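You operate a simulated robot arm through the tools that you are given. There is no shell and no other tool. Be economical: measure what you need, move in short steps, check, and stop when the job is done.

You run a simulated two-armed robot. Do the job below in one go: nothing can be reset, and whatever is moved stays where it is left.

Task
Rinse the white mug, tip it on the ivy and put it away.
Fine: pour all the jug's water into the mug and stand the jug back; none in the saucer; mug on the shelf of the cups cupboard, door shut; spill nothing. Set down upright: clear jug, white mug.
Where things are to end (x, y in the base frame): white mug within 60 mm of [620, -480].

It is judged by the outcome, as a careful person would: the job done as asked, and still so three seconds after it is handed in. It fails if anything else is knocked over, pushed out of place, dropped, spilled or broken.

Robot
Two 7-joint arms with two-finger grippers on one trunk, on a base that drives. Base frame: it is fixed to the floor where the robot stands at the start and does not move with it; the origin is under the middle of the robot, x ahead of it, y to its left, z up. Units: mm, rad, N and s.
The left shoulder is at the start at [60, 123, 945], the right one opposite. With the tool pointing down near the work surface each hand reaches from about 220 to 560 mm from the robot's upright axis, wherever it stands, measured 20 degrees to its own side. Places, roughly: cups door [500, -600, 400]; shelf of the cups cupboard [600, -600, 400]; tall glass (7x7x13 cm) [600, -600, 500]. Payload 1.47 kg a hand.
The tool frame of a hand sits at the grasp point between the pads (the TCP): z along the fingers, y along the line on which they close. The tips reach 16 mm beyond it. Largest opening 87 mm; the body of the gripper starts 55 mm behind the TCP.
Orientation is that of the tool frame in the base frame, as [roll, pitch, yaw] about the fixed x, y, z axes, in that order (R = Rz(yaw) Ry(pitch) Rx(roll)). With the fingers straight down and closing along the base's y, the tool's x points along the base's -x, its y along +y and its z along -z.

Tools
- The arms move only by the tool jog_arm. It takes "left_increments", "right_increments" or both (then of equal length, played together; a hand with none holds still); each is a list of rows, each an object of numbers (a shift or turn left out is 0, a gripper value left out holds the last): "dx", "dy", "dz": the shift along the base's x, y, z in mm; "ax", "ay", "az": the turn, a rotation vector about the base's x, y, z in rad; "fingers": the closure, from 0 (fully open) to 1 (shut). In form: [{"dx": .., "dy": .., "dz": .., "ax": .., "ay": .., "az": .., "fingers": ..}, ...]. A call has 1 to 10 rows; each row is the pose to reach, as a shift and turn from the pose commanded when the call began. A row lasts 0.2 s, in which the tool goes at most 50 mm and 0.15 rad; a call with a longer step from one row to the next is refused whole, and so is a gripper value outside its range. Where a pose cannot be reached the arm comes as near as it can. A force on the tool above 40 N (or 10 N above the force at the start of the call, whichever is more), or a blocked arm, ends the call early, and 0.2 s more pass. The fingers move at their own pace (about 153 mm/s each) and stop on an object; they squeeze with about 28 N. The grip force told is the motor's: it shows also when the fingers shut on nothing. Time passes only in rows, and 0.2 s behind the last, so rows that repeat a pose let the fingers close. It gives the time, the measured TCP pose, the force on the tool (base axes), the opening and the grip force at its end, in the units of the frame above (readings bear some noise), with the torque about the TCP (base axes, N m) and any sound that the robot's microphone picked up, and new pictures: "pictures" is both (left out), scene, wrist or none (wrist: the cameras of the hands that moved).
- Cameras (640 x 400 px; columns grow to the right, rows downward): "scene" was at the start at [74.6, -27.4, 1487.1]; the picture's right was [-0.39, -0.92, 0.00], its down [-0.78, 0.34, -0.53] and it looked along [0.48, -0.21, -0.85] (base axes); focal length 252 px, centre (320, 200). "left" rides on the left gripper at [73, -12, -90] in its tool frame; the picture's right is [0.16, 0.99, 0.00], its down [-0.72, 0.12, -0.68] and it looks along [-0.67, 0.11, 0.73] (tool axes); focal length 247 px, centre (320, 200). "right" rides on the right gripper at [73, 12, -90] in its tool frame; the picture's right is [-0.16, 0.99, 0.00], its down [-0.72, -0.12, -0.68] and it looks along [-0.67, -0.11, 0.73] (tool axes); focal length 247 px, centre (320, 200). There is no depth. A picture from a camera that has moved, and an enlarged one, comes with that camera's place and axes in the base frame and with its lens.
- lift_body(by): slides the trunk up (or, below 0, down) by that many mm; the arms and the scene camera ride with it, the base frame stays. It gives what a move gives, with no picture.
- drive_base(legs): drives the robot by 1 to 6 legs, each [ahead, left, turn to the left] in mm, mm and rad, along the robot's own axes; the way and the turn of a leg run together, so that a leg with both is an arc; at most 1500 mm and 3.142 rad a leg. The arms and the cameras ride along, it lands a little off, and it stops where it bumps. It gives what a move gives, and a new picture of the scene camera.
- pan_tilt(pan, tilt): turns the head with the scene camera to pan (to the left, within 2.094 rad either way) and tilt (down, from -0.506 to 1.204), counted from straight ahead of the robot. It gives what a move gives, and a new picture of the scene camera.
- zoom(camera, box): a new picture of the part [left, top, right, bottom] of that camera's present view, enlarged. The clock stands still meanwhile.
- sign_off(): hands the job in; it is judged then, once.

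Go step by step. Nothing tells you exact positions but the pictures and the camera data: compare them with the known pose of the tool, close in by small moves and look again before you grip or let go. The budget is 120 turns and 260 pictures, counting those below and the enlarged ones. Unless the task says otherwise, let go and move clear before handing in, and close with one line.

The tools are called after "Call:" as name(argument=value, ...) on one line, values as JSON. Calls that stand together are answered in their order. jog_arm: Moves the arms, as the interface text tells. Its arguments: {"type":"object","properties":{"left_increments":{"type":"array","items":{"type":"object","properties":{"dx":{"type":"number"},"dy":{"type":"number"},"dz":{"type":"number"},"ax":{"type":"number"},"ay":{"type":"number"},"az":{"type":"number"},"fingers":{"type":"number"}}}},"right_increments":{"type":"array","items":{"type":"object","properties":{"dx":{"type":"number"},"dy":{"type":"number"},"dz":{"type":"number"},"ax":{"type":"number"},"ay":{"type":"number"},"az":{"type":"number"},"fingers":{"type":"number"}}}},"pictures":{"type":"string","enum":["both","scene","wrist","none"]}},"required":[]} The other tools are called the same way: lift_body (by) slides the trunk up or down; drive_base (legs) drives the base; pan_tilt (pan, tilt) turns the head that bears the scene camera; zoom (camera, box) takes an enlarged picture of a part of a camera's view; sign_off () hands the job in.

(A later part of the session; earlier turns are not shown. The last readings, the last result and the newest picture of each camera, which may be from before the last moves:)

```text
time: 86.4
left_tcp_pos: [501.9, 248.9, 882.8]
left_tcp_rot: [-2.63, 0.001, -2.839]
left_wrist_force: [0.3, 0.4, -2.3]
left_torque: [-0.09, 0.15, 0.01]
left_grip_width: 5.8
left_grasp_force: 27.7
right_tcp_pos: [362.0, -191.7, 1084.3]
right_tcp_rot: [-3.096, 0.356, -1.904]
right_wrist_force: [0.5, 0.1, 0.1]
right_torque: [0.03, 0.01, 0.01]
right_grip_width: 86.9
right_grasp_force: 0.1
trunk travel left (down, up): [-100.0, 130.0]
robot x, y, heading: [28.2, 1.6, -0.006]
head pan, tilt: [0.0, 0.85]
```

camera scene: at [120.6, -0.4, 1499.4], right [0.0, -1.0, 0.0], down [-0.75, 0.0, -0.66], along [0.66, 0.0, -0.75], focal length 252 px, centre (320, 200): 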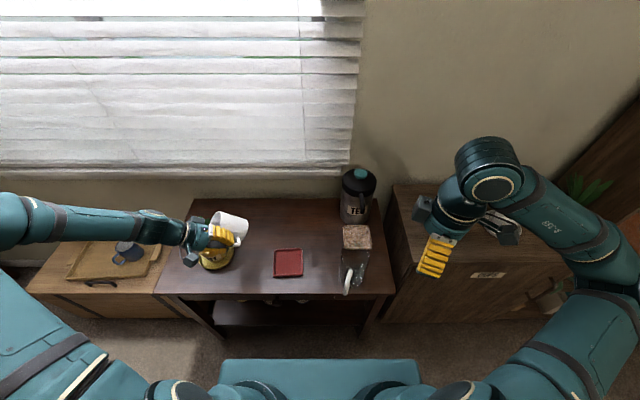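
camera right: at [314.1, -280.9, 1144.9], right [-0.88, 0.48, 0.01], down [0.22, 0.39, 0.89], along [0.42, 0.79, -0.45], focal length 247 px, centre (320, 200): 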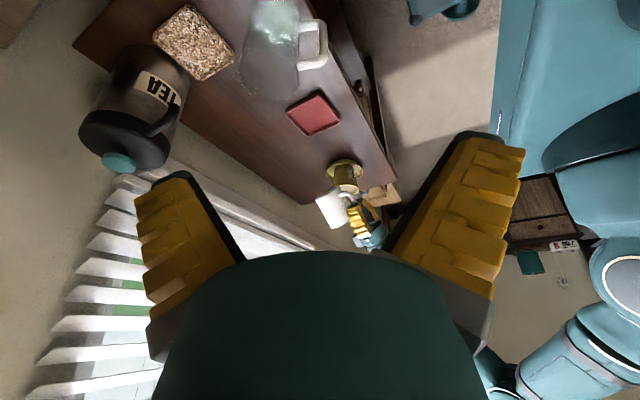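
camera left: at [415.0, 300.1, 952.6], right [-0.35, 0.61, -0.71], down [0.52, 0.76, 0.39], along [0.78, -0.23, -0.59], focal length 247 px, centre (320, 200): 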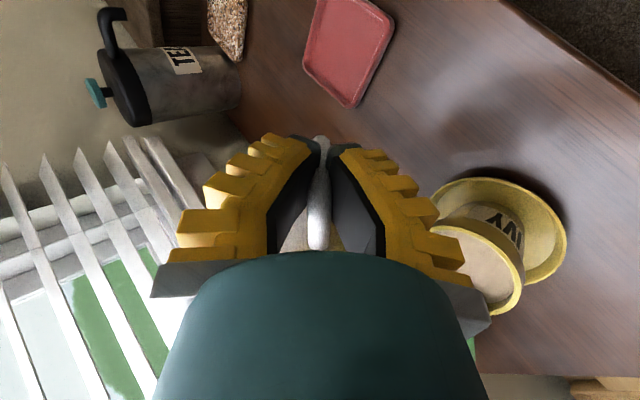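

The mug is empty and the saucer is clean. Returning upright and back above the coaster for regrasping with the right hand later.

Call:
jog_arm(left_increments=[{"ax": 0.12, "ay": 0.037, "dy": -15}, {"ax": 0.25, "ay": 0.077, "dy": -30, "dx": -4}, {"ax": 0.38, "ay": 0.118, "dy": -50, "dx": -8}, {"ax": 0.489, "ay": 0.151, "dy": -70, "dx": -14}, {"ax": 0.489, "ay": 0.151, "dy": -90, "dx": -19}, {"ax": 0.489, "ay": 0.151, "dy": -110, "dx": -24}, {"ax": 0.489, "ay": 0.151, "dy": -130, "dx": -29}, {"ax": 0.489, "ay": 0.151, "dy": -150, "dx": -34}, {"ax": 0.489, "ay": 0.151, "dy": -162, "dx": -34, "dz": -25}, {"ax": 0.489, "ay": 0.151, "dy": -162, "dx": -34, "dz": -50}], pictures="both")

Call:
zoom(camera="right", box=[260, 70, 400, 200])

Call:
zoom(camera="scene", box=[170, 190, 290, 290])

```text
time: 88.6
left_tcp_pos: [467.6, 84.9, 833.3]
left_tcp_rot: [-3.141, 0.0, -2.841]
left_wrist_force: [0.0, -0.2, -2.2]
left_torque: [-0.08, 0.14, -0.01]
left_grip_width: 5.9
left_grasp_force: 27.9
right_tcp_pos: [362.8, -191.5, 1084.7]
right_tcp_rot: [-3.096, 0.352, -1.905]
right_wrist_force: [-0.5, 0.4, 0.3]
right_torque: [0.03, -0.02, 0.02]
right_grip_width: 86.9
right_grasp_force: 0.1
trunk travel left (down, up): [-100.0, 130.0]
robot x, y, heading: [33.8, 0.7, 0.001]
head pan, tilt: [0.0, 0.85]
camera scene: at [120.9, -0.6, 1499.4], right [0.0, -1.0, 0.0], down [-0.75, 0.0, -0.66], along [0.66, 0.0, -0.75], focal length 252 px, centre (320, 200)
camera left: at [401.6, 54.0, 923.4], right [-0.44, 0.9, 0.0], down [0.66, 0.33, 0.68], along [0.61, 0.3, -0.73], focal length 247 px, centre (320, 200)
```

scene: 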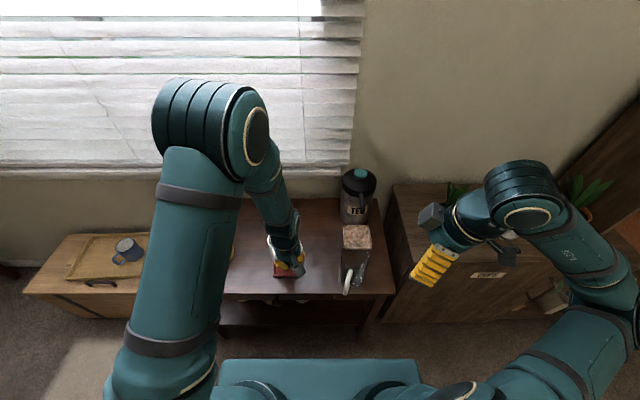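
left: 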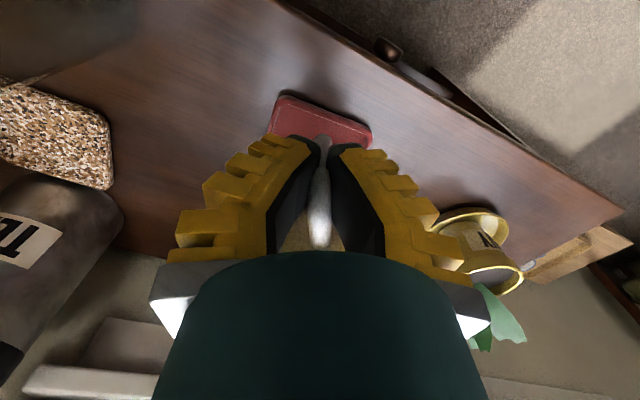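

```text
3.08 times, centred on (330, 135) of right
camera zoom: at [314.7, -280.7, 1144.8], right [-0.88, 0.48, 0.01], down [0.22, 0.39, 0.89], along [0.42, 0.79, -0.45], focal length 760 px, centre (289, 400)
```

zoom: 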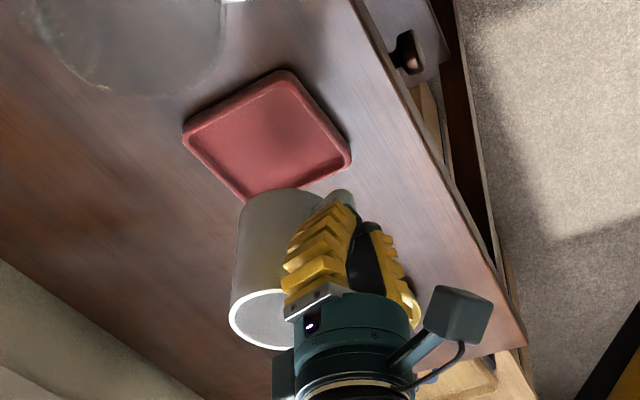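

```text
4.00 times, centred on (230, 240) of scene
camera zoom: at [120.9, -0.6, 1499.4], right [0.0, -1.0, 0.0], down [-0.75, 0.0, -0.66], along [0.66, 0.0, -0.75], focal length 1008 px, centre (680, 40)
```

zoom: 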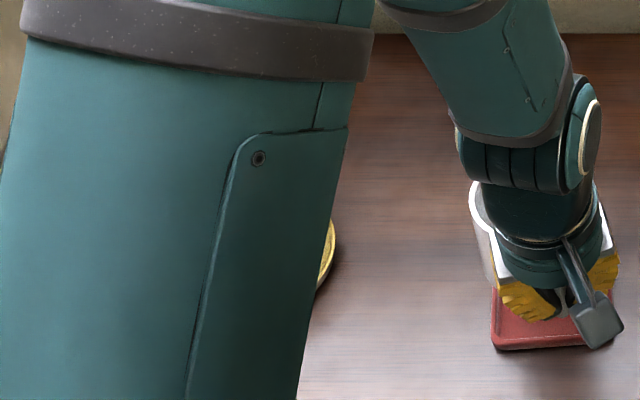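

The mug pivoted slightly in the grip (yaw), so I'll shift 15 mm left and lower it on the coaster.

Call:
jog_arm(left_increments=[{"dx": -3, "dy": 8, "dz": -10}, {"dx": -3, "dy": 15, "dz": -30}, {"dx": -3, "dy": 15, "dz": -50}, {"dx": -3, "dy": 15, "dz": -65}, {"dx": -3, "dy": 15, "dz": -72}, {"dx": -3, "dy": 15, "dz": -76}], pictures="none")

Call:
zoom(camera="right", box=[260, 70, 380, 180])

```text
time: 90.0
left_tcp_pos: [463.0, 100.7, 757.0]
left_tcp_rot: [-3.14, 0.002, -2.841]
left_wrist_force: [-1.4, -4.0, 7.2]
left_torque: [0.22, -0.08, -0.01]
left_grip_width: 6.2
left_grasp_force: 27.7
right_tcp_pos: [361.0, -191.1, 1086.2]
right_tcp_rot: [-3.094, 0.356, -1.903]
right_wrist_force: [0.1, 0.7, -0.6]
right_torque: [-0.02, -0.01, 0.03]
right_grip_width: 87.0
right_grasp_force: 0.0
trunk travel left (down, up): [-100.0, 130.0]
robot x, y, heading: [28.6, -3.9, -0.002]
head pan, tilt: [0.0, 0.85]
```

```text
3.64 times, centred on (320, 125) of right
camera zoom: at [313.9, -281.4, 1145.0], right [-0.88, 0.48, 0.01], down [0.22, 0.39, 0.89], along [0.42, 0.79, -0.45], focal length 898 px, centre (320, 473)
```

zoom: 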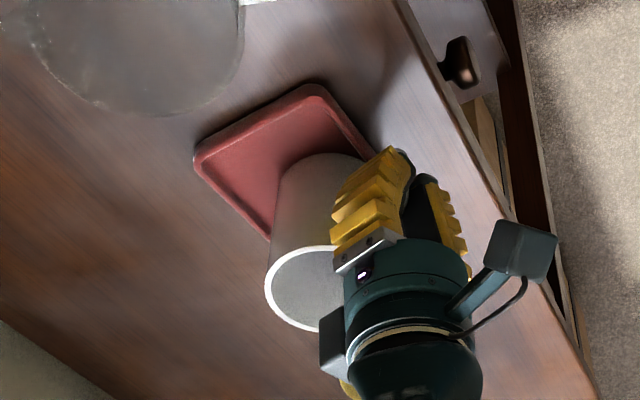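

It touched early, on the coaster's raised edge. Lifting a little and centring it better.

Call:
jog_arm(left_increments=[{"dz": 6}, {"dz": 10}, {"dz": 10, "dx": 6, "dy": -8}, {"dz": 10, "dx": 12, "dy": -17}, {"dz": 5, "dx": 12, "dy": -17}, {"dz": 0, "dx": 12, "dy": -17}, {"dz": -3, "dx": 12, "dy": -17}], pictures="none")

Call:
zoom(camera="right", box=[260, 70, 380, 180])

```text
time: 91.6
left_tcp_pos: [477.4, 86.1, 754.6]
left_tcp_rot: [-3.14, 0.003, -2.841]
left_wrist_force: [-0.5, -0.9, -2.5]
left_torque: [-0.06, 0.16, -0.02]
left_grip_width: 6.0
left_grasp_force: 28.5
right_tcp_pos: [361.7, -189.9, 1085.8]
right_tcp_rot: [-3.097, 0.354, -1.904]
right_wrist_force: [0.4, -0.5, 0.0]
right_torque: [0.02, 0.0, 0.0]
right_grip_width: 86.8
right_grasp_force: 0.0
trunk travel left (down, up): [-100.0, 130.0]
robot x, y, heading: [31.8, -1.5, -0.001]
head pan, tilt: [0.0, 0.85]
```

```text
3.64 times, centred on (320, 125) of right
camera zoom: at [314.4, -280.8, 1144.9], right [-0.88, 0.48, 0.01], down [0.22, 0.39, 0.89], along [0.42, 0.79, -0.45], focal length 898 px, centre (320, 473)
```

zoom: 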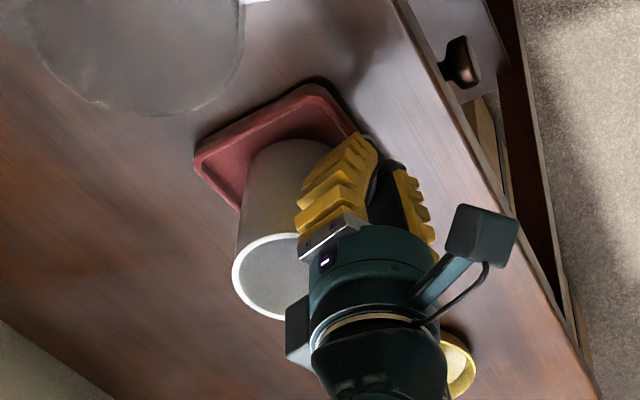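

Call:
jog_arm(left_increments=[{"dz": -2}, {"dz": -3.5}, {"dz": -4.5}, {"dz": -5}, {"dz": -5, "fingers": 0.9}, {"dz": -4, "fingers": 0.7}, {"dz": -4, "fingers": 0.3}, {"dz": -4, "fingers": 0.0}, {"dz": -4, "fingers": 0.0}], pictures="wrist")

Call:
zoom(camera="right", box=[260, 70, 380, 180])

```text
time: 93.6
left_tcp_pos: [475.4, 85.0, 750.7]
left_tcp_rot: [-3.14, 0.001, -2.842]
left_wrist_force: [-0.9, 0.2, -0.2]
left_torque: [0.03, -0.03, 0.0]
left_grip_width: 87.1
left_grasp_force: 0.1
right_tcp_pos: [361.7, -191.1, 1085.9]
right_tcp_rot: [-3.096, 0.355, -1.904]
right_wrist_force: [-0.2, 0.1, -0.6]
right_torque: [0.01, 0.03, -0.02]
right_grip_width: 86.9
right_grasp_force: 0.0
trunk travel left (down, up): [-100.0, 130.0]
robot x, y, heading: [32.5, 1.8, 0.0]
head pan, tilt: [0.0, 0.85]
camera left: at [409.4, 52.7, 840.4], right [-0.44, 0.9, 0.0], down [0.66, 0.33, 0.68], along [0.61, 0.3, -0.73], focal length 247 px, centre (320, 200)
```

left: 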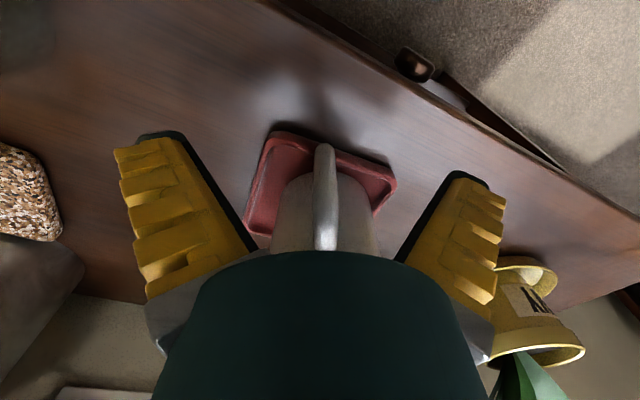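

```text
3.64 times, centred on (320, 125) of right
camera zoom: at [314.3, -280.9, 1145.0], right [-0.88, 0.48, 0.01], down [0.22, 0.39, 0.89], along [0.42, 0.79, -0.45], focal length 898 px, centre (320, 473)
```

zoom: 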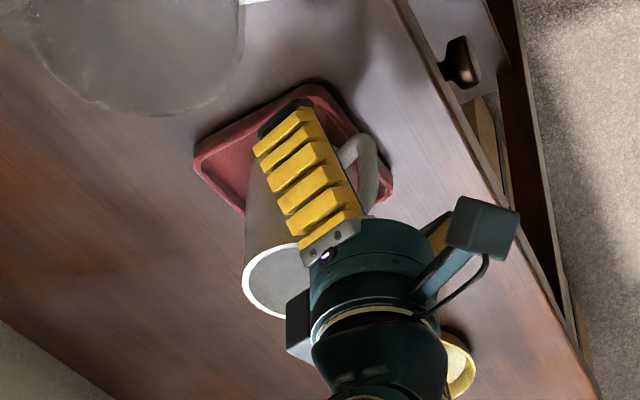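

Call:
jog_arm(left_increments=[{"dz": 15}, {"dz": 40}, {"dz": 80}, {"dz": 125}, {"dz": 170}, {"dz": 215}, {"dz": 250, "dy": 30}, {"dz": 280, "dy": 65}, {"dz": 310, "dy": 100, "dx": -10}, {"dz": 330, "dy": 140, "dx": -30}], pictures="none")

Call:
pan_tilt(pan=-0.75, tilt=0.8)

Call:
zoom(camera="right", box=[230, 40, 400, 210])

```text
time: 95.8
left_tcp_pos: [444.7, 225.8, 1079.6]
left_tcp_rot: [-3.141, 0.001, -2.841]
left_wrist_force: [0.3, 1.0, 0.0]
left_torque: [-0.03, 0.03, -0.01]
left_grip_width: 86.8
left_grasp_force: 0.0
right_tcp_pos: [361.9, -190.5, 1086.5]
right_tcp_rot: [-3.094, 0.353, -1.905]
right_wrist_force: [-0.4, 0.3, -0.6]
right_torque: [-0.03, 0.0, -0.02]
right_grip_width: 87.0
right_grasp_force: 0.1
trunk travel left (down, up): [-100.0, 130.0]
robot x, y, heading: [29.8, -2.4, -0.004]
head pan, tilt: [0.0, 0.85]
```

```text
time: 96.9
left_tcp_pos: [445.7, 225.2, 1079.9]
left_tcp_rot: [-3.14, 0.0, -2.84]
left_wrist_force: [-0.8, -0.1, 0.6]
left_torque: [-0.04, 0.01, 0.0]
left_grip_width: 87.1
left_grasp_force: 0.0
right_tcp_pos: [362.5, -191.0, 1084.6]
right_tcp_rot: [-3.096, 0.355, -1.903]
right_wrist_force: [-0.6, 0.7, -0.7]
right_torque: [0.02, 0.0, 0.0]
right_grip_width: 86.9
right_grasp_force: 0.1
trunk travel left (down, up): [-100.0, 130.0]
robot x, y, heading: [35.2, -0.4, -0.004]
head pan, tilt: [-0.75, 0.799]
camera scene: at [101.1, -55.7, 1503.4], right [-0.68, -0.73, 0.0], down [-0.52, 0.49, -0.7], along [0.51, -0.48, -0.72], focal length 252 px, centre (320, 200)
```

scene: 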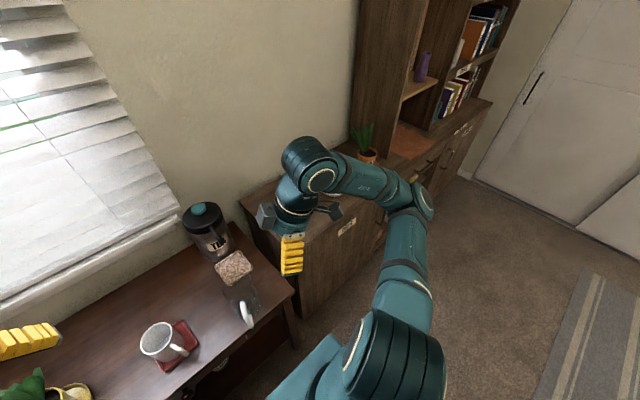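

```text
2.35 times, centred on (315, 125) of right
camera zoom: at [314.3, -280.9, 1145.0], right [-0.88, 0.48, 0.01], down [0.22, 0.39, 0.89], along [0.42, 0.79, -0.45], focal length 581 px, centre (332, 376)
```

zoom: 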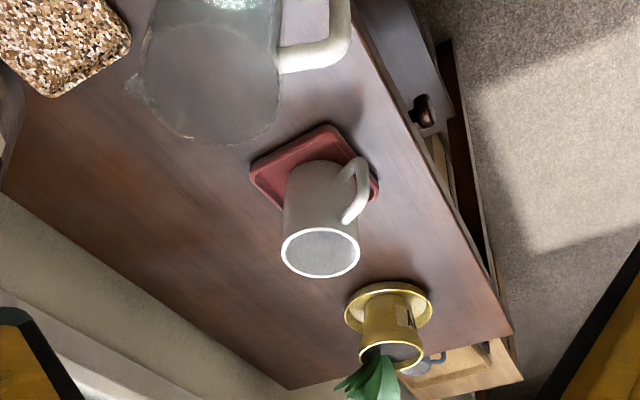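

The mug stands empty on the coaster and everything else is in place. Now I'll drive back and right to face the cups cupboard and inspect its door.

Call:
drive_base(legs=[[-380, 0, 0], [0, -750, 0]])

Call:
pan_tilt(pan=0.0, tilt=0.75)

```text
time: 99.1
left_tcp_pos: [113.4, 225.4, 1078.2]
left_tcp_rot: [-3.138, -0.002, -2.843]
left_wrist_force: [0.9, -0.8, 0.6]
left_torque: [-0.04, 0.02, 0.0]
left_grip_width: 87.1
left_grasp_force: 0.1
right_tcp_pos: [30.2, -191.5, 1085.0]
right_tcp_rot: [-3.095, 0.353, -1.907]
right_wrist_force: [0.9, 0.4, 0.8]
right_torque: [0.03, 0.07, 0.0]
right_grip_width: 86.8
right_grasp_force: 0.1
trunk travel left (down, up): [-100.0, 130.0]
robot x, y, heading: [-303.4, -0.5, -0.006]
head pan, tilt: [-0.75, 0.799]
stopped in leg 1: the robot was blocked; the commanded pose is now the measured one
camera scene: at [-229.2, -55.3, 1503.2], right [-0.68, -0.73, 0.0], down [-0.52, 0.49, -0.7], along [0.51, -0.48, -0.72], focal length 252 px, centre (320, 200)
```

scene: 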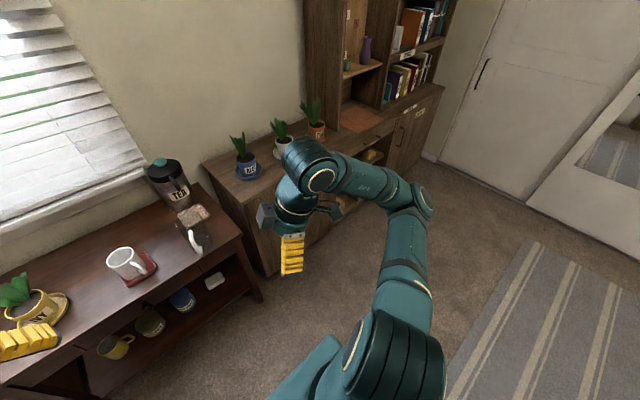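

```text
time: 100.2
left_tcp_pos: [112.8, 224.2, 1078.7]
left_tcp_rot: [-3.141, 0.0, -2.843]
left_wrist_force: [-0.1, -0.3, -0.6]
left_torque: [-0.01, -0.02, 0.02]
left_grip_width: 86.6
left_grasp_force: 0.1
right_tcp_pos: [28.3, -191.1, 1085.2]
right_tcp_rot: [-3.096, 0.353, -1.905]
right_wrist_force: [-0.2, -0.2, 0.1]
right_torque: [-0.04, 0.0, 0.0]
right_grip_width: 87.2
right_grasp_force: 0.0
trunk travel left (down, up): [-100.0, 130.0]
robot x, y, heading: [-308.1, 2.0, -0.001]
head pan, tilt: [0.0, 0.75]
camera scene: at [-208.6, -0.3, 1507.4], right [0.0, -1.0, 0.0], down [-0.68, 0.0, -0.73], along [0.73, 0.0, -0.68], focal length 252 px, centre (320, 200)
```

scene: 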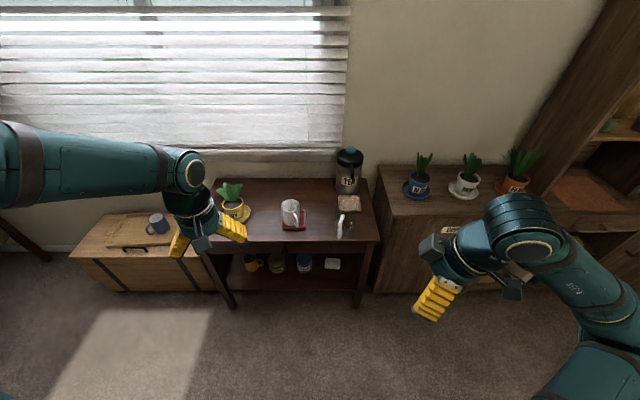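

Something behind blocks at x ≈ -305. I'll nudge forward off it and look behind/right before driving on.

Call:
drive_base(legs=[[25, 0, 0]])

Call:
pan_tilt(pan=-2.05, tilt=0.85)

Call:
pan_tilt(pan=-1.3, tilt=0.85)

```text
time: 101.0
left_tcp_pos: [137.5, 224.6, 1078.2]
left_tcp_rot: [-3.14, -0.001, -2.844]
left_wrist_force: [0.5, 0.3, -0.9]
left_torque: [0.0, 0.06, 0.01]
left_grip_width: 87.1
left_grasp_force: 0.1
right_tcp_pos: [54.4, -191.1, 1085.7]
right_tcp_rot: [-3.096, 0.351, -1.908]
right_wrist_force: [-0.2, -0.2, -0.5]
right_torque: [0.01, 0.01, 0.01]
right_grip_width: 87.2
right_grasp_force: 0.1
trunk travel left (down, up): [-100.0, 130.0]
robot x, y, heading: [-276.1, 2.2, -0.001]
head pan, tilt: [0.0, 0.75]
camera scene: at [-182.2, -0.4, 1507.3], right [0.0, -1.0, 0.0], down [-0.68, 0.0, -0.73], along [0.73, 0.0, -0.68], focal length 252 px, centre (320, 200)
```

scene: 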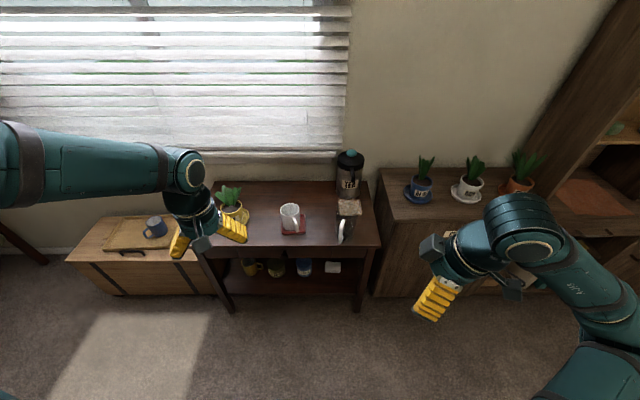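

```text
time: 103.0
left_tcp_pos: [136.7, 224.2, 1078.5]
left_tcp_rot: [-3.14, 0.0, -2.843]
left_wrist_force: [0.4, 0.9, -0.7]
left_torque: [0.02, 0.0, 0.01]
left_grip_width: 87.3
left_grasp_force: 0.0
right_tcp_pos: [52.7, -190.9, 1085.2]
right_tcp_rot: [-3.093, 0.354, -1.908]
right_wrist_force: [-0.1, 0.0, 0.7]
right_torque: [-0.01, 0.01, 0.0]
right_grip_width: 87.1
right_grasp_force: 0.1
trunk travel left (down, up): [-100.0, 130.0]
robot x, y, heading: [-278.2, 0.6, -0.006]
head pan, tilt: [-2.051, 0.85]
camera scene: at [-303.4, -69.3, 1499.4], right [-0.89, 0.46, 0.0], down [0.35, 0.67, -0.66], along [-0.31, -0.58, -0.75], focal length 252 px, centre (320, 200)
```

scene: 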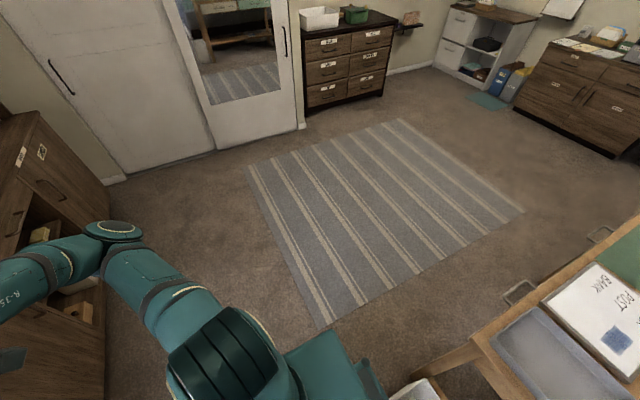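

```text
time: 104.1
left_tcp_pos: [135.4, 225.0, 1079.1]
left_tcp_rot: [-3.141, 0.002, -2.844]
left_wrist_force: [1.1, -1.4, 0.6]
left_torque: [-0.02, 0.03, -0.01]
left_grip_width: 87.1
left_grasp_force: 0.1
right_tcp_pos: [52.3, -191.1, 1085.4]
right_tcp_rot: [-3.094, 0.355, -1.905]
right_wrist_force: [-1.1, -1.0, 0.1]
right_torque: [-0.02, -0.01, 0.02]
right_grip_width: 87.0
right_grasp_force: 0.0
trunk travel left (down, up): [-100.0, 130.0]
robot x, y, heading: [-279.2, 1.0, -0.003]
head pan, tilt: [-1.3, 0.85]
camera scene: at [-246.6, -75.5, 1499.4], right [-0.96, -0.26, 0.0], down [-0.2, 0.72, -0.66], along [0.17, -0.64, -0.75], focal length 252 px, centre (320, 200)
```

scene: 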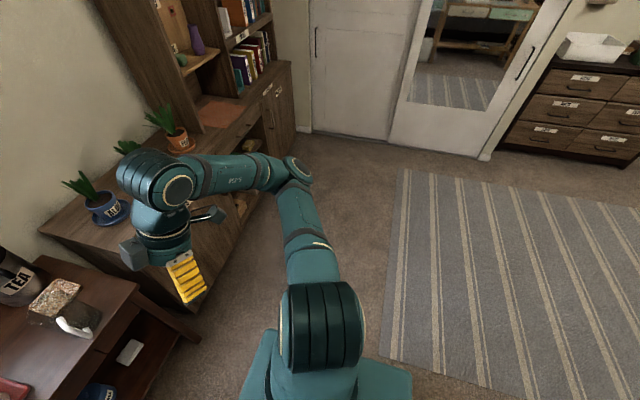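

Behind is just a desk; the right side is clear floor. Driving right to face the cupboard.

Call:
drive_base(legs=[[0, -800, 0]])

Call:
pan_tilt(pan=0.15, tilt=0.75)

```text
time: 111.5
left_tcp_pos: [130.5, -576.5, 1078.9]
left_tcp_rot: [-3.14, 0.001, -2.862]
left_wrist_force: [-0.2, 0.4, -0.8]
left_torque: [-0.01, -0.01, 0.0]
left_grip_width: 86.9
left_grasp_force: 0.0
right_tcp_pos: [38.3, -992.6, 1085.4]
right_tcp_rot: [-3.094, 0.355, -1.926]
right_wrist_force: [0.8, -0.3, 0.8]
right_torque: [0.02, 0.01, 0.0]
right_grip_width: 87.1
right_grasp_force: 0.1
trunk travel left (down, up): [-100.0, 130.0]
robot x, y, heading: [-287.2, -795.3, -0.022]
head pan, tilt: [-1.3, 0.85]
camera scene: at [-257.6, -871.6, 1499.4], right [-0.97, -0.25, 0.0], down [-0.19, 0.73, -0.66], along [0.16, -0.64, -0.75], focal length 252 px, centre (320, 200)
```

scene: 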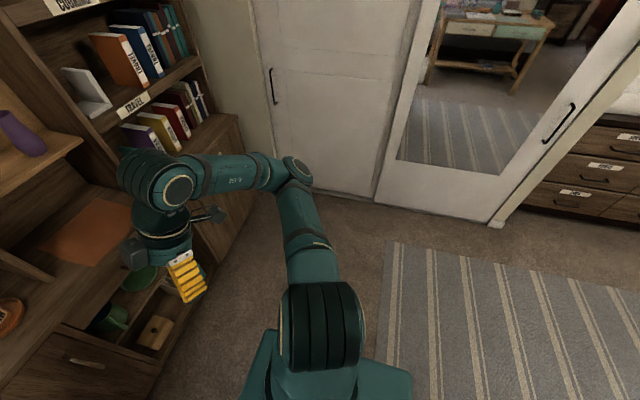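

```text
time: 113.0
left_tcp_pos: [130.5, -578.5, 1078.6]
left_tcp_rot: [-3.14, 0.001, -2.859]
left_wrist_force: [-0.2, -0.3, 0.6]
left_torque: [-0.02, -0.03, 0.0]
left_grip_width: 87.2
left_grasp_force: 0.0
right_tcp_pos: [38.1, -991.5, 1084.5]
right_tcp_rot: [-3.095, 0.355, -1.924]
right_wrist_force: [0.4, -0.7, 0.0]
right_torque: [-0.02, -0.02, -0.01]
right_grip_width: 86.9
right_grasp_force: 0.0
trunk travel left (down, up): [-100.0, 130.0]
robot x, y, heading: [-289.7, -796.9, -0.019]
head pan, tilt: [0.15, 0.75]
camera scene: at [-194.7, -785.1, 1507.4], right [0.13, -0.99, 0.0], down [-0.68, -0.09, -0.73], along [0.73, 0.09, -0.68], focal length 252 px, centre (320, 200)
```

scene: 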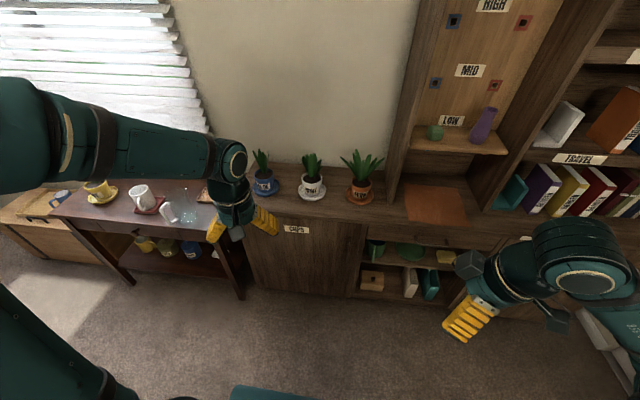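

Call:
zoom(camera="scene", box=[220, 190, 400, 310])

Call:
zoom(camera="scene", box=[290, 210, 400, 310])

```text
3.33 times, centred on (310, 250) of scene
camera zoom: at [-194.7, -785.1, 1507.4], right [0.13, -0.99, 0.0], down [-0.68, -0.09, -0.73], along [0.73, 0.09, -0.68], focal length 840 px, centre (353, 33)
```

zoom: 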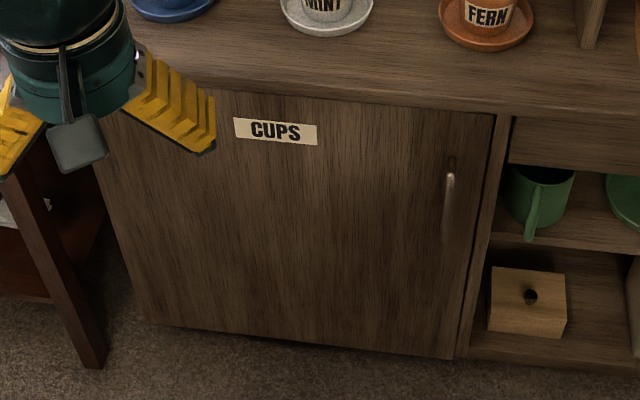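

```text
4.00 times, centred on (345, 260) of scene
camera zoom: at [-194.7, -785.1, 1507.4], right [0.13, -0.99, 0.0], down [-0.68, -0.09, -0.73], along [0.73, 0.09, -0.68], focal length 1008 px, centre (220, -40)
```

zoom: 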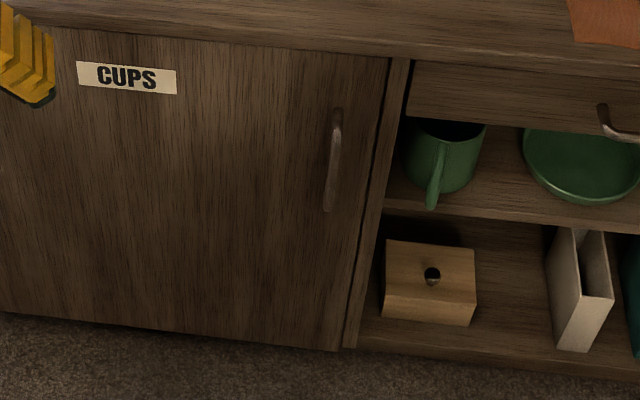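

The door is hinged at left (y ≈ -325), with a vertical bar handle at about [465,-826], z 525–695. Since an open door would block the route, I'll fetch the mug first with the right hand (tool pitched ~40° down), then open the door with the left hand.

Call:
drive_base(legs=[[15, 0, 0.02], [0, 1080, 0]])

Call:
pan_tilt(pan=-0.2, tilt=0.8)

```text
time: 123.1
left_tcp_pos: [143.9, 505.0, 1080.0]
left_tcp_rot: [-3.14, 0.0, -2.844]
left_wrist_force: [0.4, 1.0, 0.0]
left_torque: [0.01, -0.01, 0.0]
left_grip_width: 86.9
left_grasp_force: 0.1
right_tcp_pos: [60.7, 89.6, 1086.3]
right_tcp_rot: [-3.095, 0.352, -1.906]
right_wrist_force: [0.7, -0.4, 0.4]
right_torque: [0.0, 0.01, 0.02]
right_grip_width: 87.1
right_grasp_force: 0.0
trunk travel left (down, up): [-100.0, 130.0]
robot x, y, heading: [-269.1, 282.8, -0.005]
head pan, tilt: [0.15, 0.75]
camera scene: at [-177.8, 292.5, 1507.4], right [0.15, -0.99, 0.0], down [-0.67, -0.1, -0.73], along [0.72, 0.11, -0.68], focal length 252 px, centre (320, 200)
```

scene: 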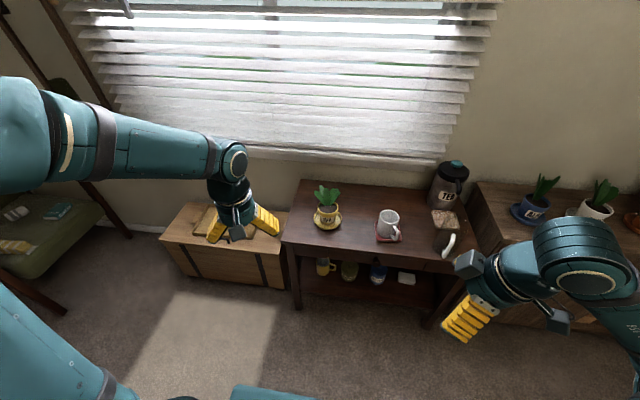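

```text
time: 124.0
left_tcp_pos: [144.4, 505.4, 1080.0]
left_tcp_rot: [-3.139, 0.001, -2.843]
left_wrist_force: [-0.4, -0.4, 0.6]
left_torque: [0.02, -0.03, -0.03]
left_grip_width: 86.9
left_grasp_force: 0.1
right_tcp_pos: [60.0, 90.1, 1086.2]
right_tcp_rot: [-3.094, 0.354, -1.905]
right_wrist_force: [0.7, 0.2, -0.4]
right_torque: [0.03, -0.03, 0.02]
right_grip_width: 86.9
right_grasp_force: 0.1
trunk travel left (down, up): [-100.0, 130.0]
robot x, y, heading: [-271.7, 279.2, -0.008]
head pan, tilt: [-0.201, 0.799]
camera scene: at [-180.8, 263.9, 1503.4], right [-0.2, -0.98, 0.0], down [-0.7, 0.14, -0.7], along [0.68, -0.14, -0.72], focal length 252 px, centre (320, 200)
```

scene: 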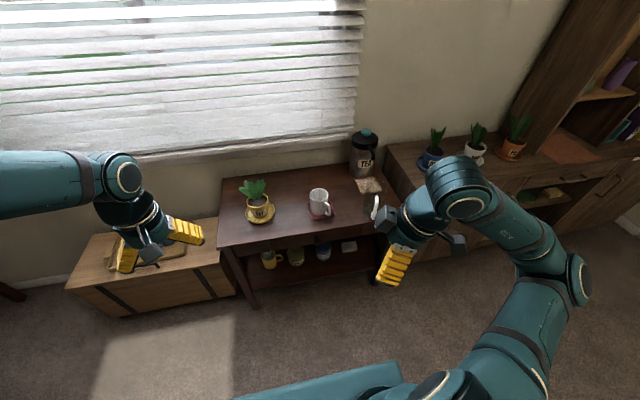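

Call:
drive_base(legs=[[235, 0, 0]])

Call:
jog_arm(right_increments=[{"ax": 0.056, "ay": -0.05, "az": -0.124, "dx": 8, "dz": -10}, {"ax": 0.112, "ay": -0.1, "az": -0.248, "dx": 16, "dz": -20}, {"ax": 0.168, "ay": -0.15, "az": -0.372, "dx": 24, "dz": -30}, {"ax": 0.224, "ay": -0.2, "az": -0.495, "dx": 32, "dz": -40}, {"ax": 0.28, "ay": -0.25, "az": -0.618, "dx": 40, "dz": -50}, {"ax": 0.336, "ay": -0.3, "az": -0.742, "dx": 48, "dz": -60}, {"ax": 0.403, "ay": -0.358, "az": -0.887, "dx": 56, "dz": -75}, {"ax": 0.403, "ay": -0.358, "az": -0.887, "dx": 66, "dz": -105}], pictures="both")

```text
time: 125.7
left_tcp_pos: [379.9, 502.9, 1079.3]
left_tcp_rot: [-3.141, -0.001, -2.847]
left_wrist_force: [1.1, 0.6, 0.7]
left_torque: [0.01, 0.04, 0.03]
left_grip_width: 86.9
left_grasp_force: 0.2
right_tcp_pos: [294.1, 86.4, 1084.6]
right_tcp_rot: [-3.094, 0.353, -1.912]
right_wrist_force: [0.2, 0.5, 0.1]
right_torque: [-0.01, 0.01, -0.01]
right_grip_width: 86.9
right_grasp_force: 0.0
trunk travel left (down, up): [-100.0, 130.0]
robot x, y, heading: [-37.2, 279.1, -0.004]
head pan, tilt: [-0.201, 0.799]
camera scene: at [55.4, 262.3, 1503.3], right [-0.21, -0.98, 0.0], down [-0.7, 0.15, -0.7], along [0.68, -0.14, -0.72], focal length 252 px, centre (320, 200)
```

scene: 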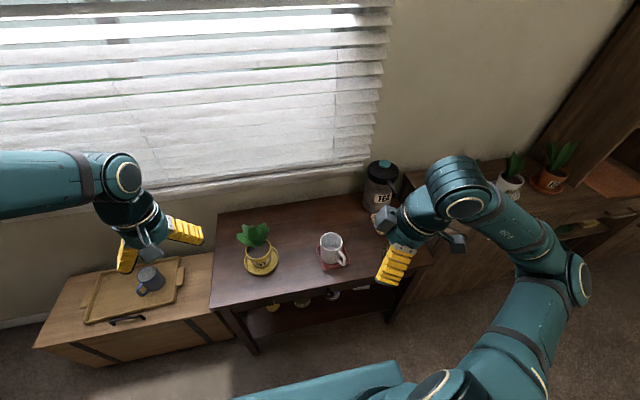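

```text
refused: row 7 steps farther than a row can; nothing moved
```

Call:
jog_arm(right_increments=[{"ax": 0.05, "ay": -0.045, "az": -0.111, "dx": 8, "dz": -10}, {"ax": 0.1, "ay": -0.09, "az": -0.222, "dx": 16, "dz": -20}, {"ax": 0.151, "ay": -0.134, "az": -0.333, "dx": 24, "dz": -30}, {"ax": 0.201, "ay": -0.179, "az": -0.443, "dx": 32, "dz": -40}, {"ax": 0.252, "ay": -0.224, "az": -0.554, "dx": 40, "dz": -50}, {"ax": 0.302, "ay": -0.268, "az": -0.665, "dx": 48, "dz": -60}, {"ax": 0.352, "ay": -0.313, "az": -0.776, "dx": 56, "dz": -75}, {"ax": 0.403, "ay": -0.358, "az": -0.887, "dx": 66, "dz": -95}, {"ax": 0.403, "ay": -0.358, "az": -0.887, "dx": 76, "dz": -125}], pictures="both")

Call:
zoom(camera="scene", box=[280, 200, 400, 300])

```text
time: 127.7
left_tcp_pos: [379.9, 500.9, 1078.7]
left_tcp_rot: [-3.141, -0.001, -2.846]
left_wrist_force: [-0.1, -1.6, 0.5]
left_torque: [-0.02, 0.01, 0.02]
left_grip_width: 87.0
left_grasp_force: 0.1
right_tcp_pos: [426.0, 67.2, 959.2]
right_tcp_rot: [3.133, 0.872, -2.851]
right_wrist_force: [-0.8, 0.7, 0.1]
right_torque: [0.02, 0.02, -0.01]
right_grip_width: 87.0
right_grasp_force: 0.0
right hand out of reach, approached as far as the arm can: row 3, 4, 5, 6, 7, 8, 9
trunk travel left (down, up): [-100.0, 130.0]
robot x, y, heading: [-40.1, 279.2, -0.007]
head pan, tilt: [-0.201, 0.799]
camera scene: at [54.1, 262.0, 1503.4], right [-0.21, -0.98, 0.0], down [-0.7, 0.15, -0.7], along [0.68, -0.14, -0.72], focal length 252 px, centre (320, 200)
camera right: at [311.7, 42.7, 962.8], right [-0.19, 0.97, 0.13], down [-0.02, -0.13, 0.99], along [0.98, 0.19, 0.04], focal length 247 px, centre (320, 200)
```

scene: 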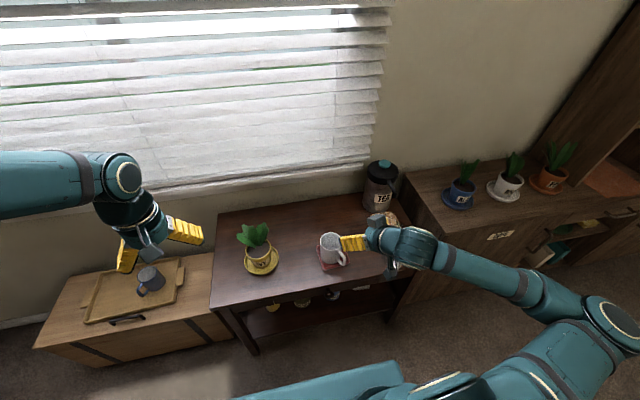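
right: 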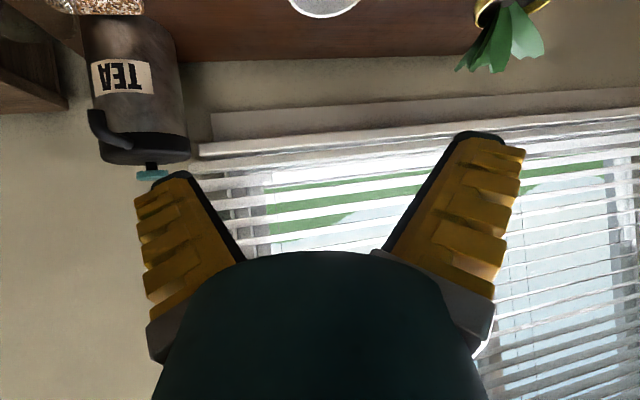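

```text
4.00 times, centred on (340, 250) of scene
camera zoom: at [54.1, 262.0, 1503.4], right [-0.21, -0.98, 0.0], down [-0.7, 0.15, -0.7], along [0.68, -0.14, -0.72], focal length 1008 px, centre (240, 0)
```

zoom: 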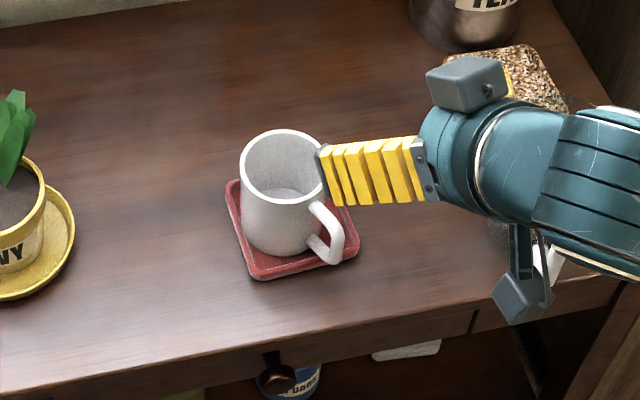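

Reach is tight here; I'll back up 80 mm and bring the hand down to a pre-grasp in line with the mug's handle.

Call:
drive_base(legs=[[-80, 0, 0]])

Call:
jog_arm(right_increments=[{"dx": 10, "dz": -20, "az": 0.05}, {"dx": 20, "dz": -40, "az": 0.1}, {"dx": 30, "dz": -60, "az": 0.14}, {"dx": 40, "dz": -80, "az": 0.14}, {"dx": 50, "dz": -100, "az": 0.14}, {"dx": 60, "dz": -120, "az": 0.14}, {"dx": 70, "dz": -140, "az": 0.14}, {"dx": 73, "dy": -5, "dz": -160, "az": 0.14}], pictures="both")

Call:
zoom(camera="scene", box=[280, 180, 400, 280])

```text
time: 128.8
left_tcp_pos: [300.6, 503.4, 1079.4]
left_tcp_rot: [-3.139, 0.0, -2.846]
left_wrist_force: [-0.5, -0.3, -0.5]
left_torque: [0.0, -0.02, 0.0]
left_grip_width: 87.0
left_grasp_force: 0.1
right_tcp_pos: [347.3, 67.3, 961.3]
right_tcp_rot: [3.139, 0.873, -2.849]
right_wrist_force: [0.3, 0.2, -0.1]
right_torque: [-0.02, -0.04, -0.01]
right_grip_width: 86.9
right_grasp_force: 0.0
trunk travel left (down, up): [-100.0, 130.0]
robot x, y, heading: [-115.9, 281.4, -0.009]
head pan, tilt: [-0.201, 0.799]
camera scene: at [-25.5, 262.8, 1503.6], right [-0.21, -0.98, 0.0], down [-0.7, 0.15, -0.7], along [0.68, -0.14, -0.72], focal length 252 px, centre (320, 200)
```

scene: 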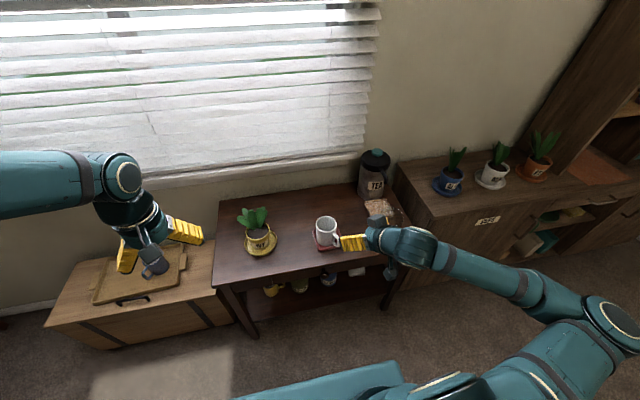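

```text
time: 130.6
left_tcp_pos: [301.6, 503.1, 1079.0]
left_tcp_rot: [-3.141, -0.002, -2.847]
left_wrist_force: [-0.2, -0.8, -0.6]
left_torque: [-0.03, 0.02, 0.0]
left_grip_width: 86.8
left_grasp_force: 0.1
right_tcp_pos: [421.6, 64.7, 800.2]
right_tcp_rot: [3.136, 0.872, -2.71]
right_wrist_force: [-0.3, 0.4, 0.8]
right_torque: [0.01, 0.01, -0.02]
right_grip_width: 87.0
right_grasp_force: 0.0
trunk travel left (down, up): [-100.0, 130.0]
robot x, y, heading: [-112.9, 281.8, -0.009]
head pan, tilt: [-0.201, 0.799]
camera scene: at [-23.8, 262.7, 1503.4], right [-0.21, -0.98, 0.0], down [-0.7, 0.15, -0.7], along [0.68, -0.14, -0.72], focal length 252 px, centre (320, 200)
camera right: at [311.6, 23.9, 802.9], right [-0.33, 0.94, 0.12], down [0.0, -0.13, 0.99], along [0.95, 0.32, 0.04], focal length 247 px, centre (320, 200)
```

scene: 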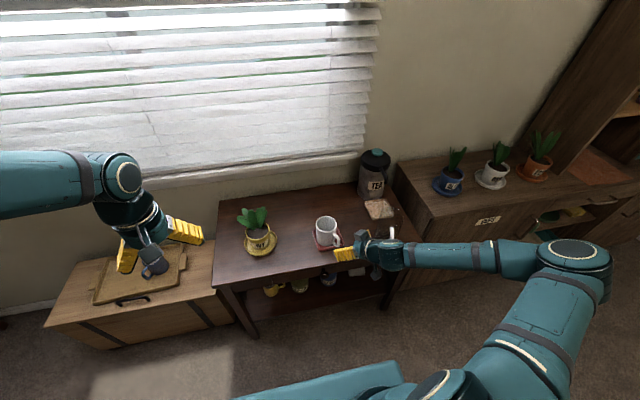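
right: 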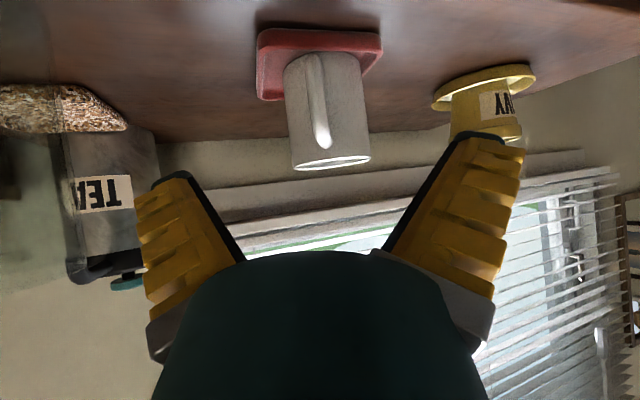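

```text
4.00 times, centred on (340, 230) of scene
camera zoom: at [-23.8, 262.7, 1503.4], right [-0.21, -0.98, 0.0], down [-0.7, 0.15, -0.7], along [0.68, -0.14, -0.72], focal length 1008 px, centre (240, 80)
```

zoom: 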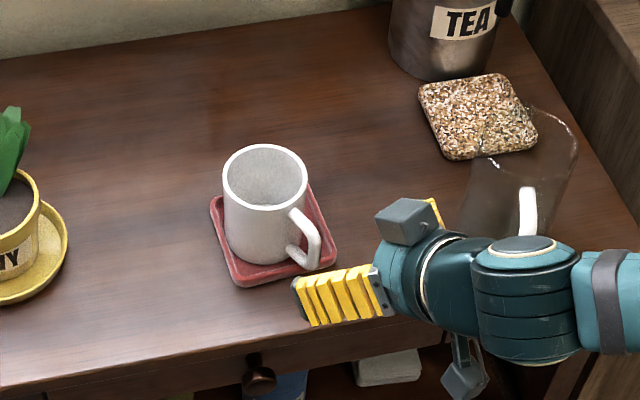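

The right camera shows the handle right on the tool's line, ~80 mm ahead. Advancing along the tool axis with a small yaw trim.

Call:
jog_arm(right_increments=[{"dx": 14, "dy": 6, "dz": -13, "az": 0.04}, {"dx": 28, "dy": 12, "dz": -26, "az": 0.08}, {"dx": 42, "dy": 18, "dz": -39, "az": 0.12}, {"dx": 54, "dy": 23, "dz": -50, "az": 0.12}], pictures="wrist")

Call:
zoom(camera="scene", box=[290, 190, 390, 270])

```text
time: 131.6
left_tcp_pos: [301.0, 504.2, 1079.6]
left_tcp_rot: [-3.138, 0.001, -2.847]
left_wrist_force: [-0.7, 0.5, 0.4]
left_torque: [-0.01, 0.0, -0.03]
left_grip_width: 86.8
left_grasp_force: 0.0
right_tcp_pos: [475.9, 84.6, 751.8]
right_tcp_rot: [3.138, 0.873, -2.59]
right_wrist_force: [-1.3, 0.0, 0.6]
right_torque: [0.01, 0.0, -0.06]
right_grip_width: 87.1
right_grasp_force: 0.0
trunk travel left (down, up): [-100.0, 130.0]
robot x, y, heading: [-114.3, 279.5, -0.011]
head pan, tilt: [-0.201, 0.799]
camera right: at [371.5, 32.5, 754.3], right [-0.43, 0.89, 0.12], down [0.02, -0.13, 0.99], along [0.9, 0.43, 0.04], focal length 247 px, centre (320, 200)
```

right: 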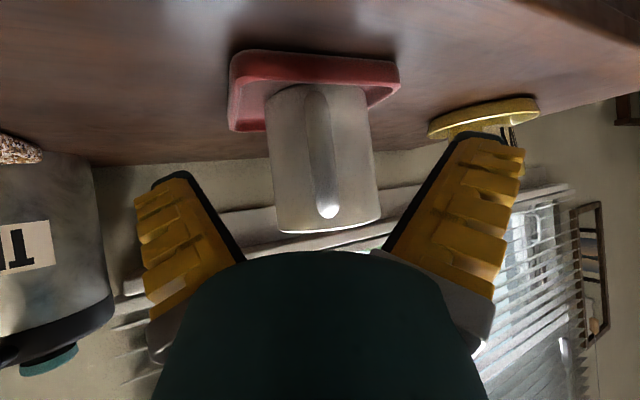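

```text
5.00 times, centred on (340, 230) of scene
camera zoom: at [-23.7, 263.0, 1503.4], right [-0.21, -0.98, 0.0], down [-0.7, 0.15, -0.7], along [0.68, -0.14, -0.72], focal length 1260 px, centre (220, 50)
```

zoom: 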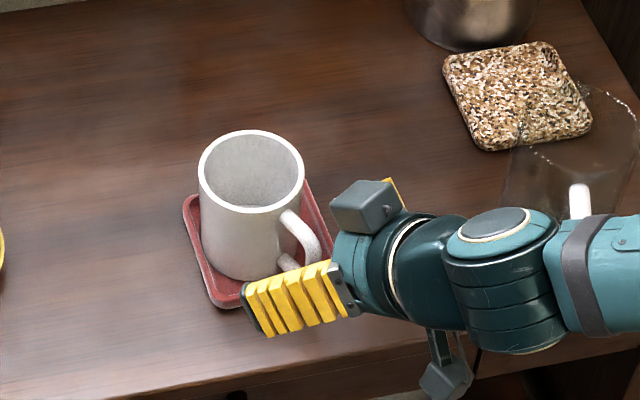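

Handle is centred between the fingers. Closing and test-lifting.

Call:
jog_arm(right_increments=[{"fingers": 0.5}, {"fingers": 0.8}, {"fingers": 1.0}, {"fingers": 1.0}, {"fingers": 1.0}, {"dz": 5}, {"dz": 12}, {"dz": 20}], pictures="wrist")

Call:
zoom(camera="scene", box=[290, 190, 390, 270])

```text
time: 133.4
left_tcp_pos: [301.9, 502.6, 1080.1]
left_tcp_rot: [-3.141, 0.0, -2.846]
left_wrist_force: [0.0, -0.1, 0.3]
left_torque: [-0.01, -0.03, 0.01]
left_grip_width: 86.9
left_grasp_force: 0.0
right_tcp_pos: [476.0, 84.5, 771.2]
right_tcp_rot: [3.137, 0.874, -2.589]
right_wrist_force: [0.4, 0.5, -3.1]
right_torque: [-0.09, 0.14, -0.02]
right_grip_width: 6.0
right_grasp_force: 27.9
trunk travel left (down, up): [-100.0, 130.0]
robot x, y, heading: [-113.3, 281.9, -0.013]
head pan, tilt: [-0.201, 0.799]
camera right: at [370.3, 32.5, 774.0], right [-0.43, 0.89, 0.12], down [0.02, -0.13, 0.99], along [0.9, 0.43, 0.04], focal length 247 px, centre (320, 200)
```

right: 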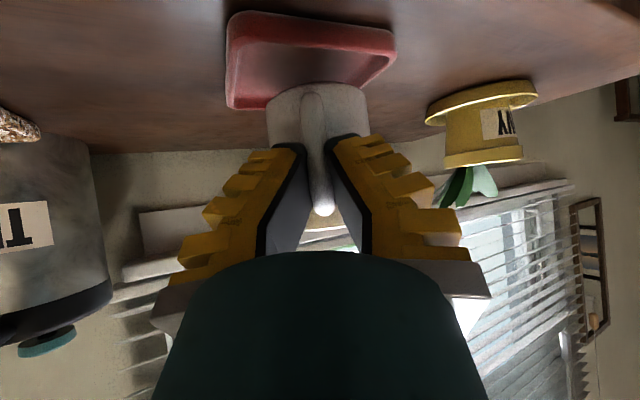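

```text
5.00 times, centred on (340, 230) of scene
camera zoom: at [-23.9, 262.9, 1503.4], right [-0.21, -0.98, 0.0], down [-0.7, 0.15, -0.7], along [0.68, -0.14, -0.72], focal length 1260 px, centre (220, 50)
```

zoom: 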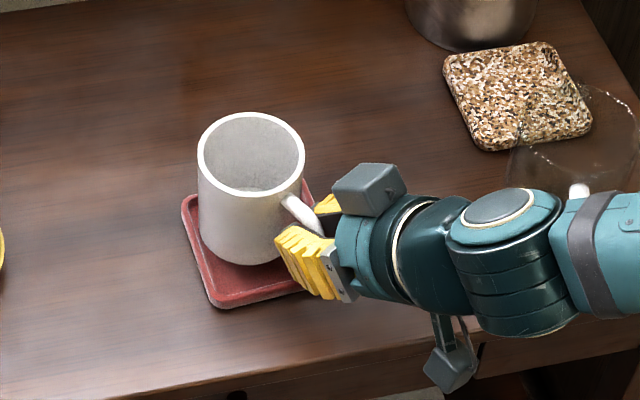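

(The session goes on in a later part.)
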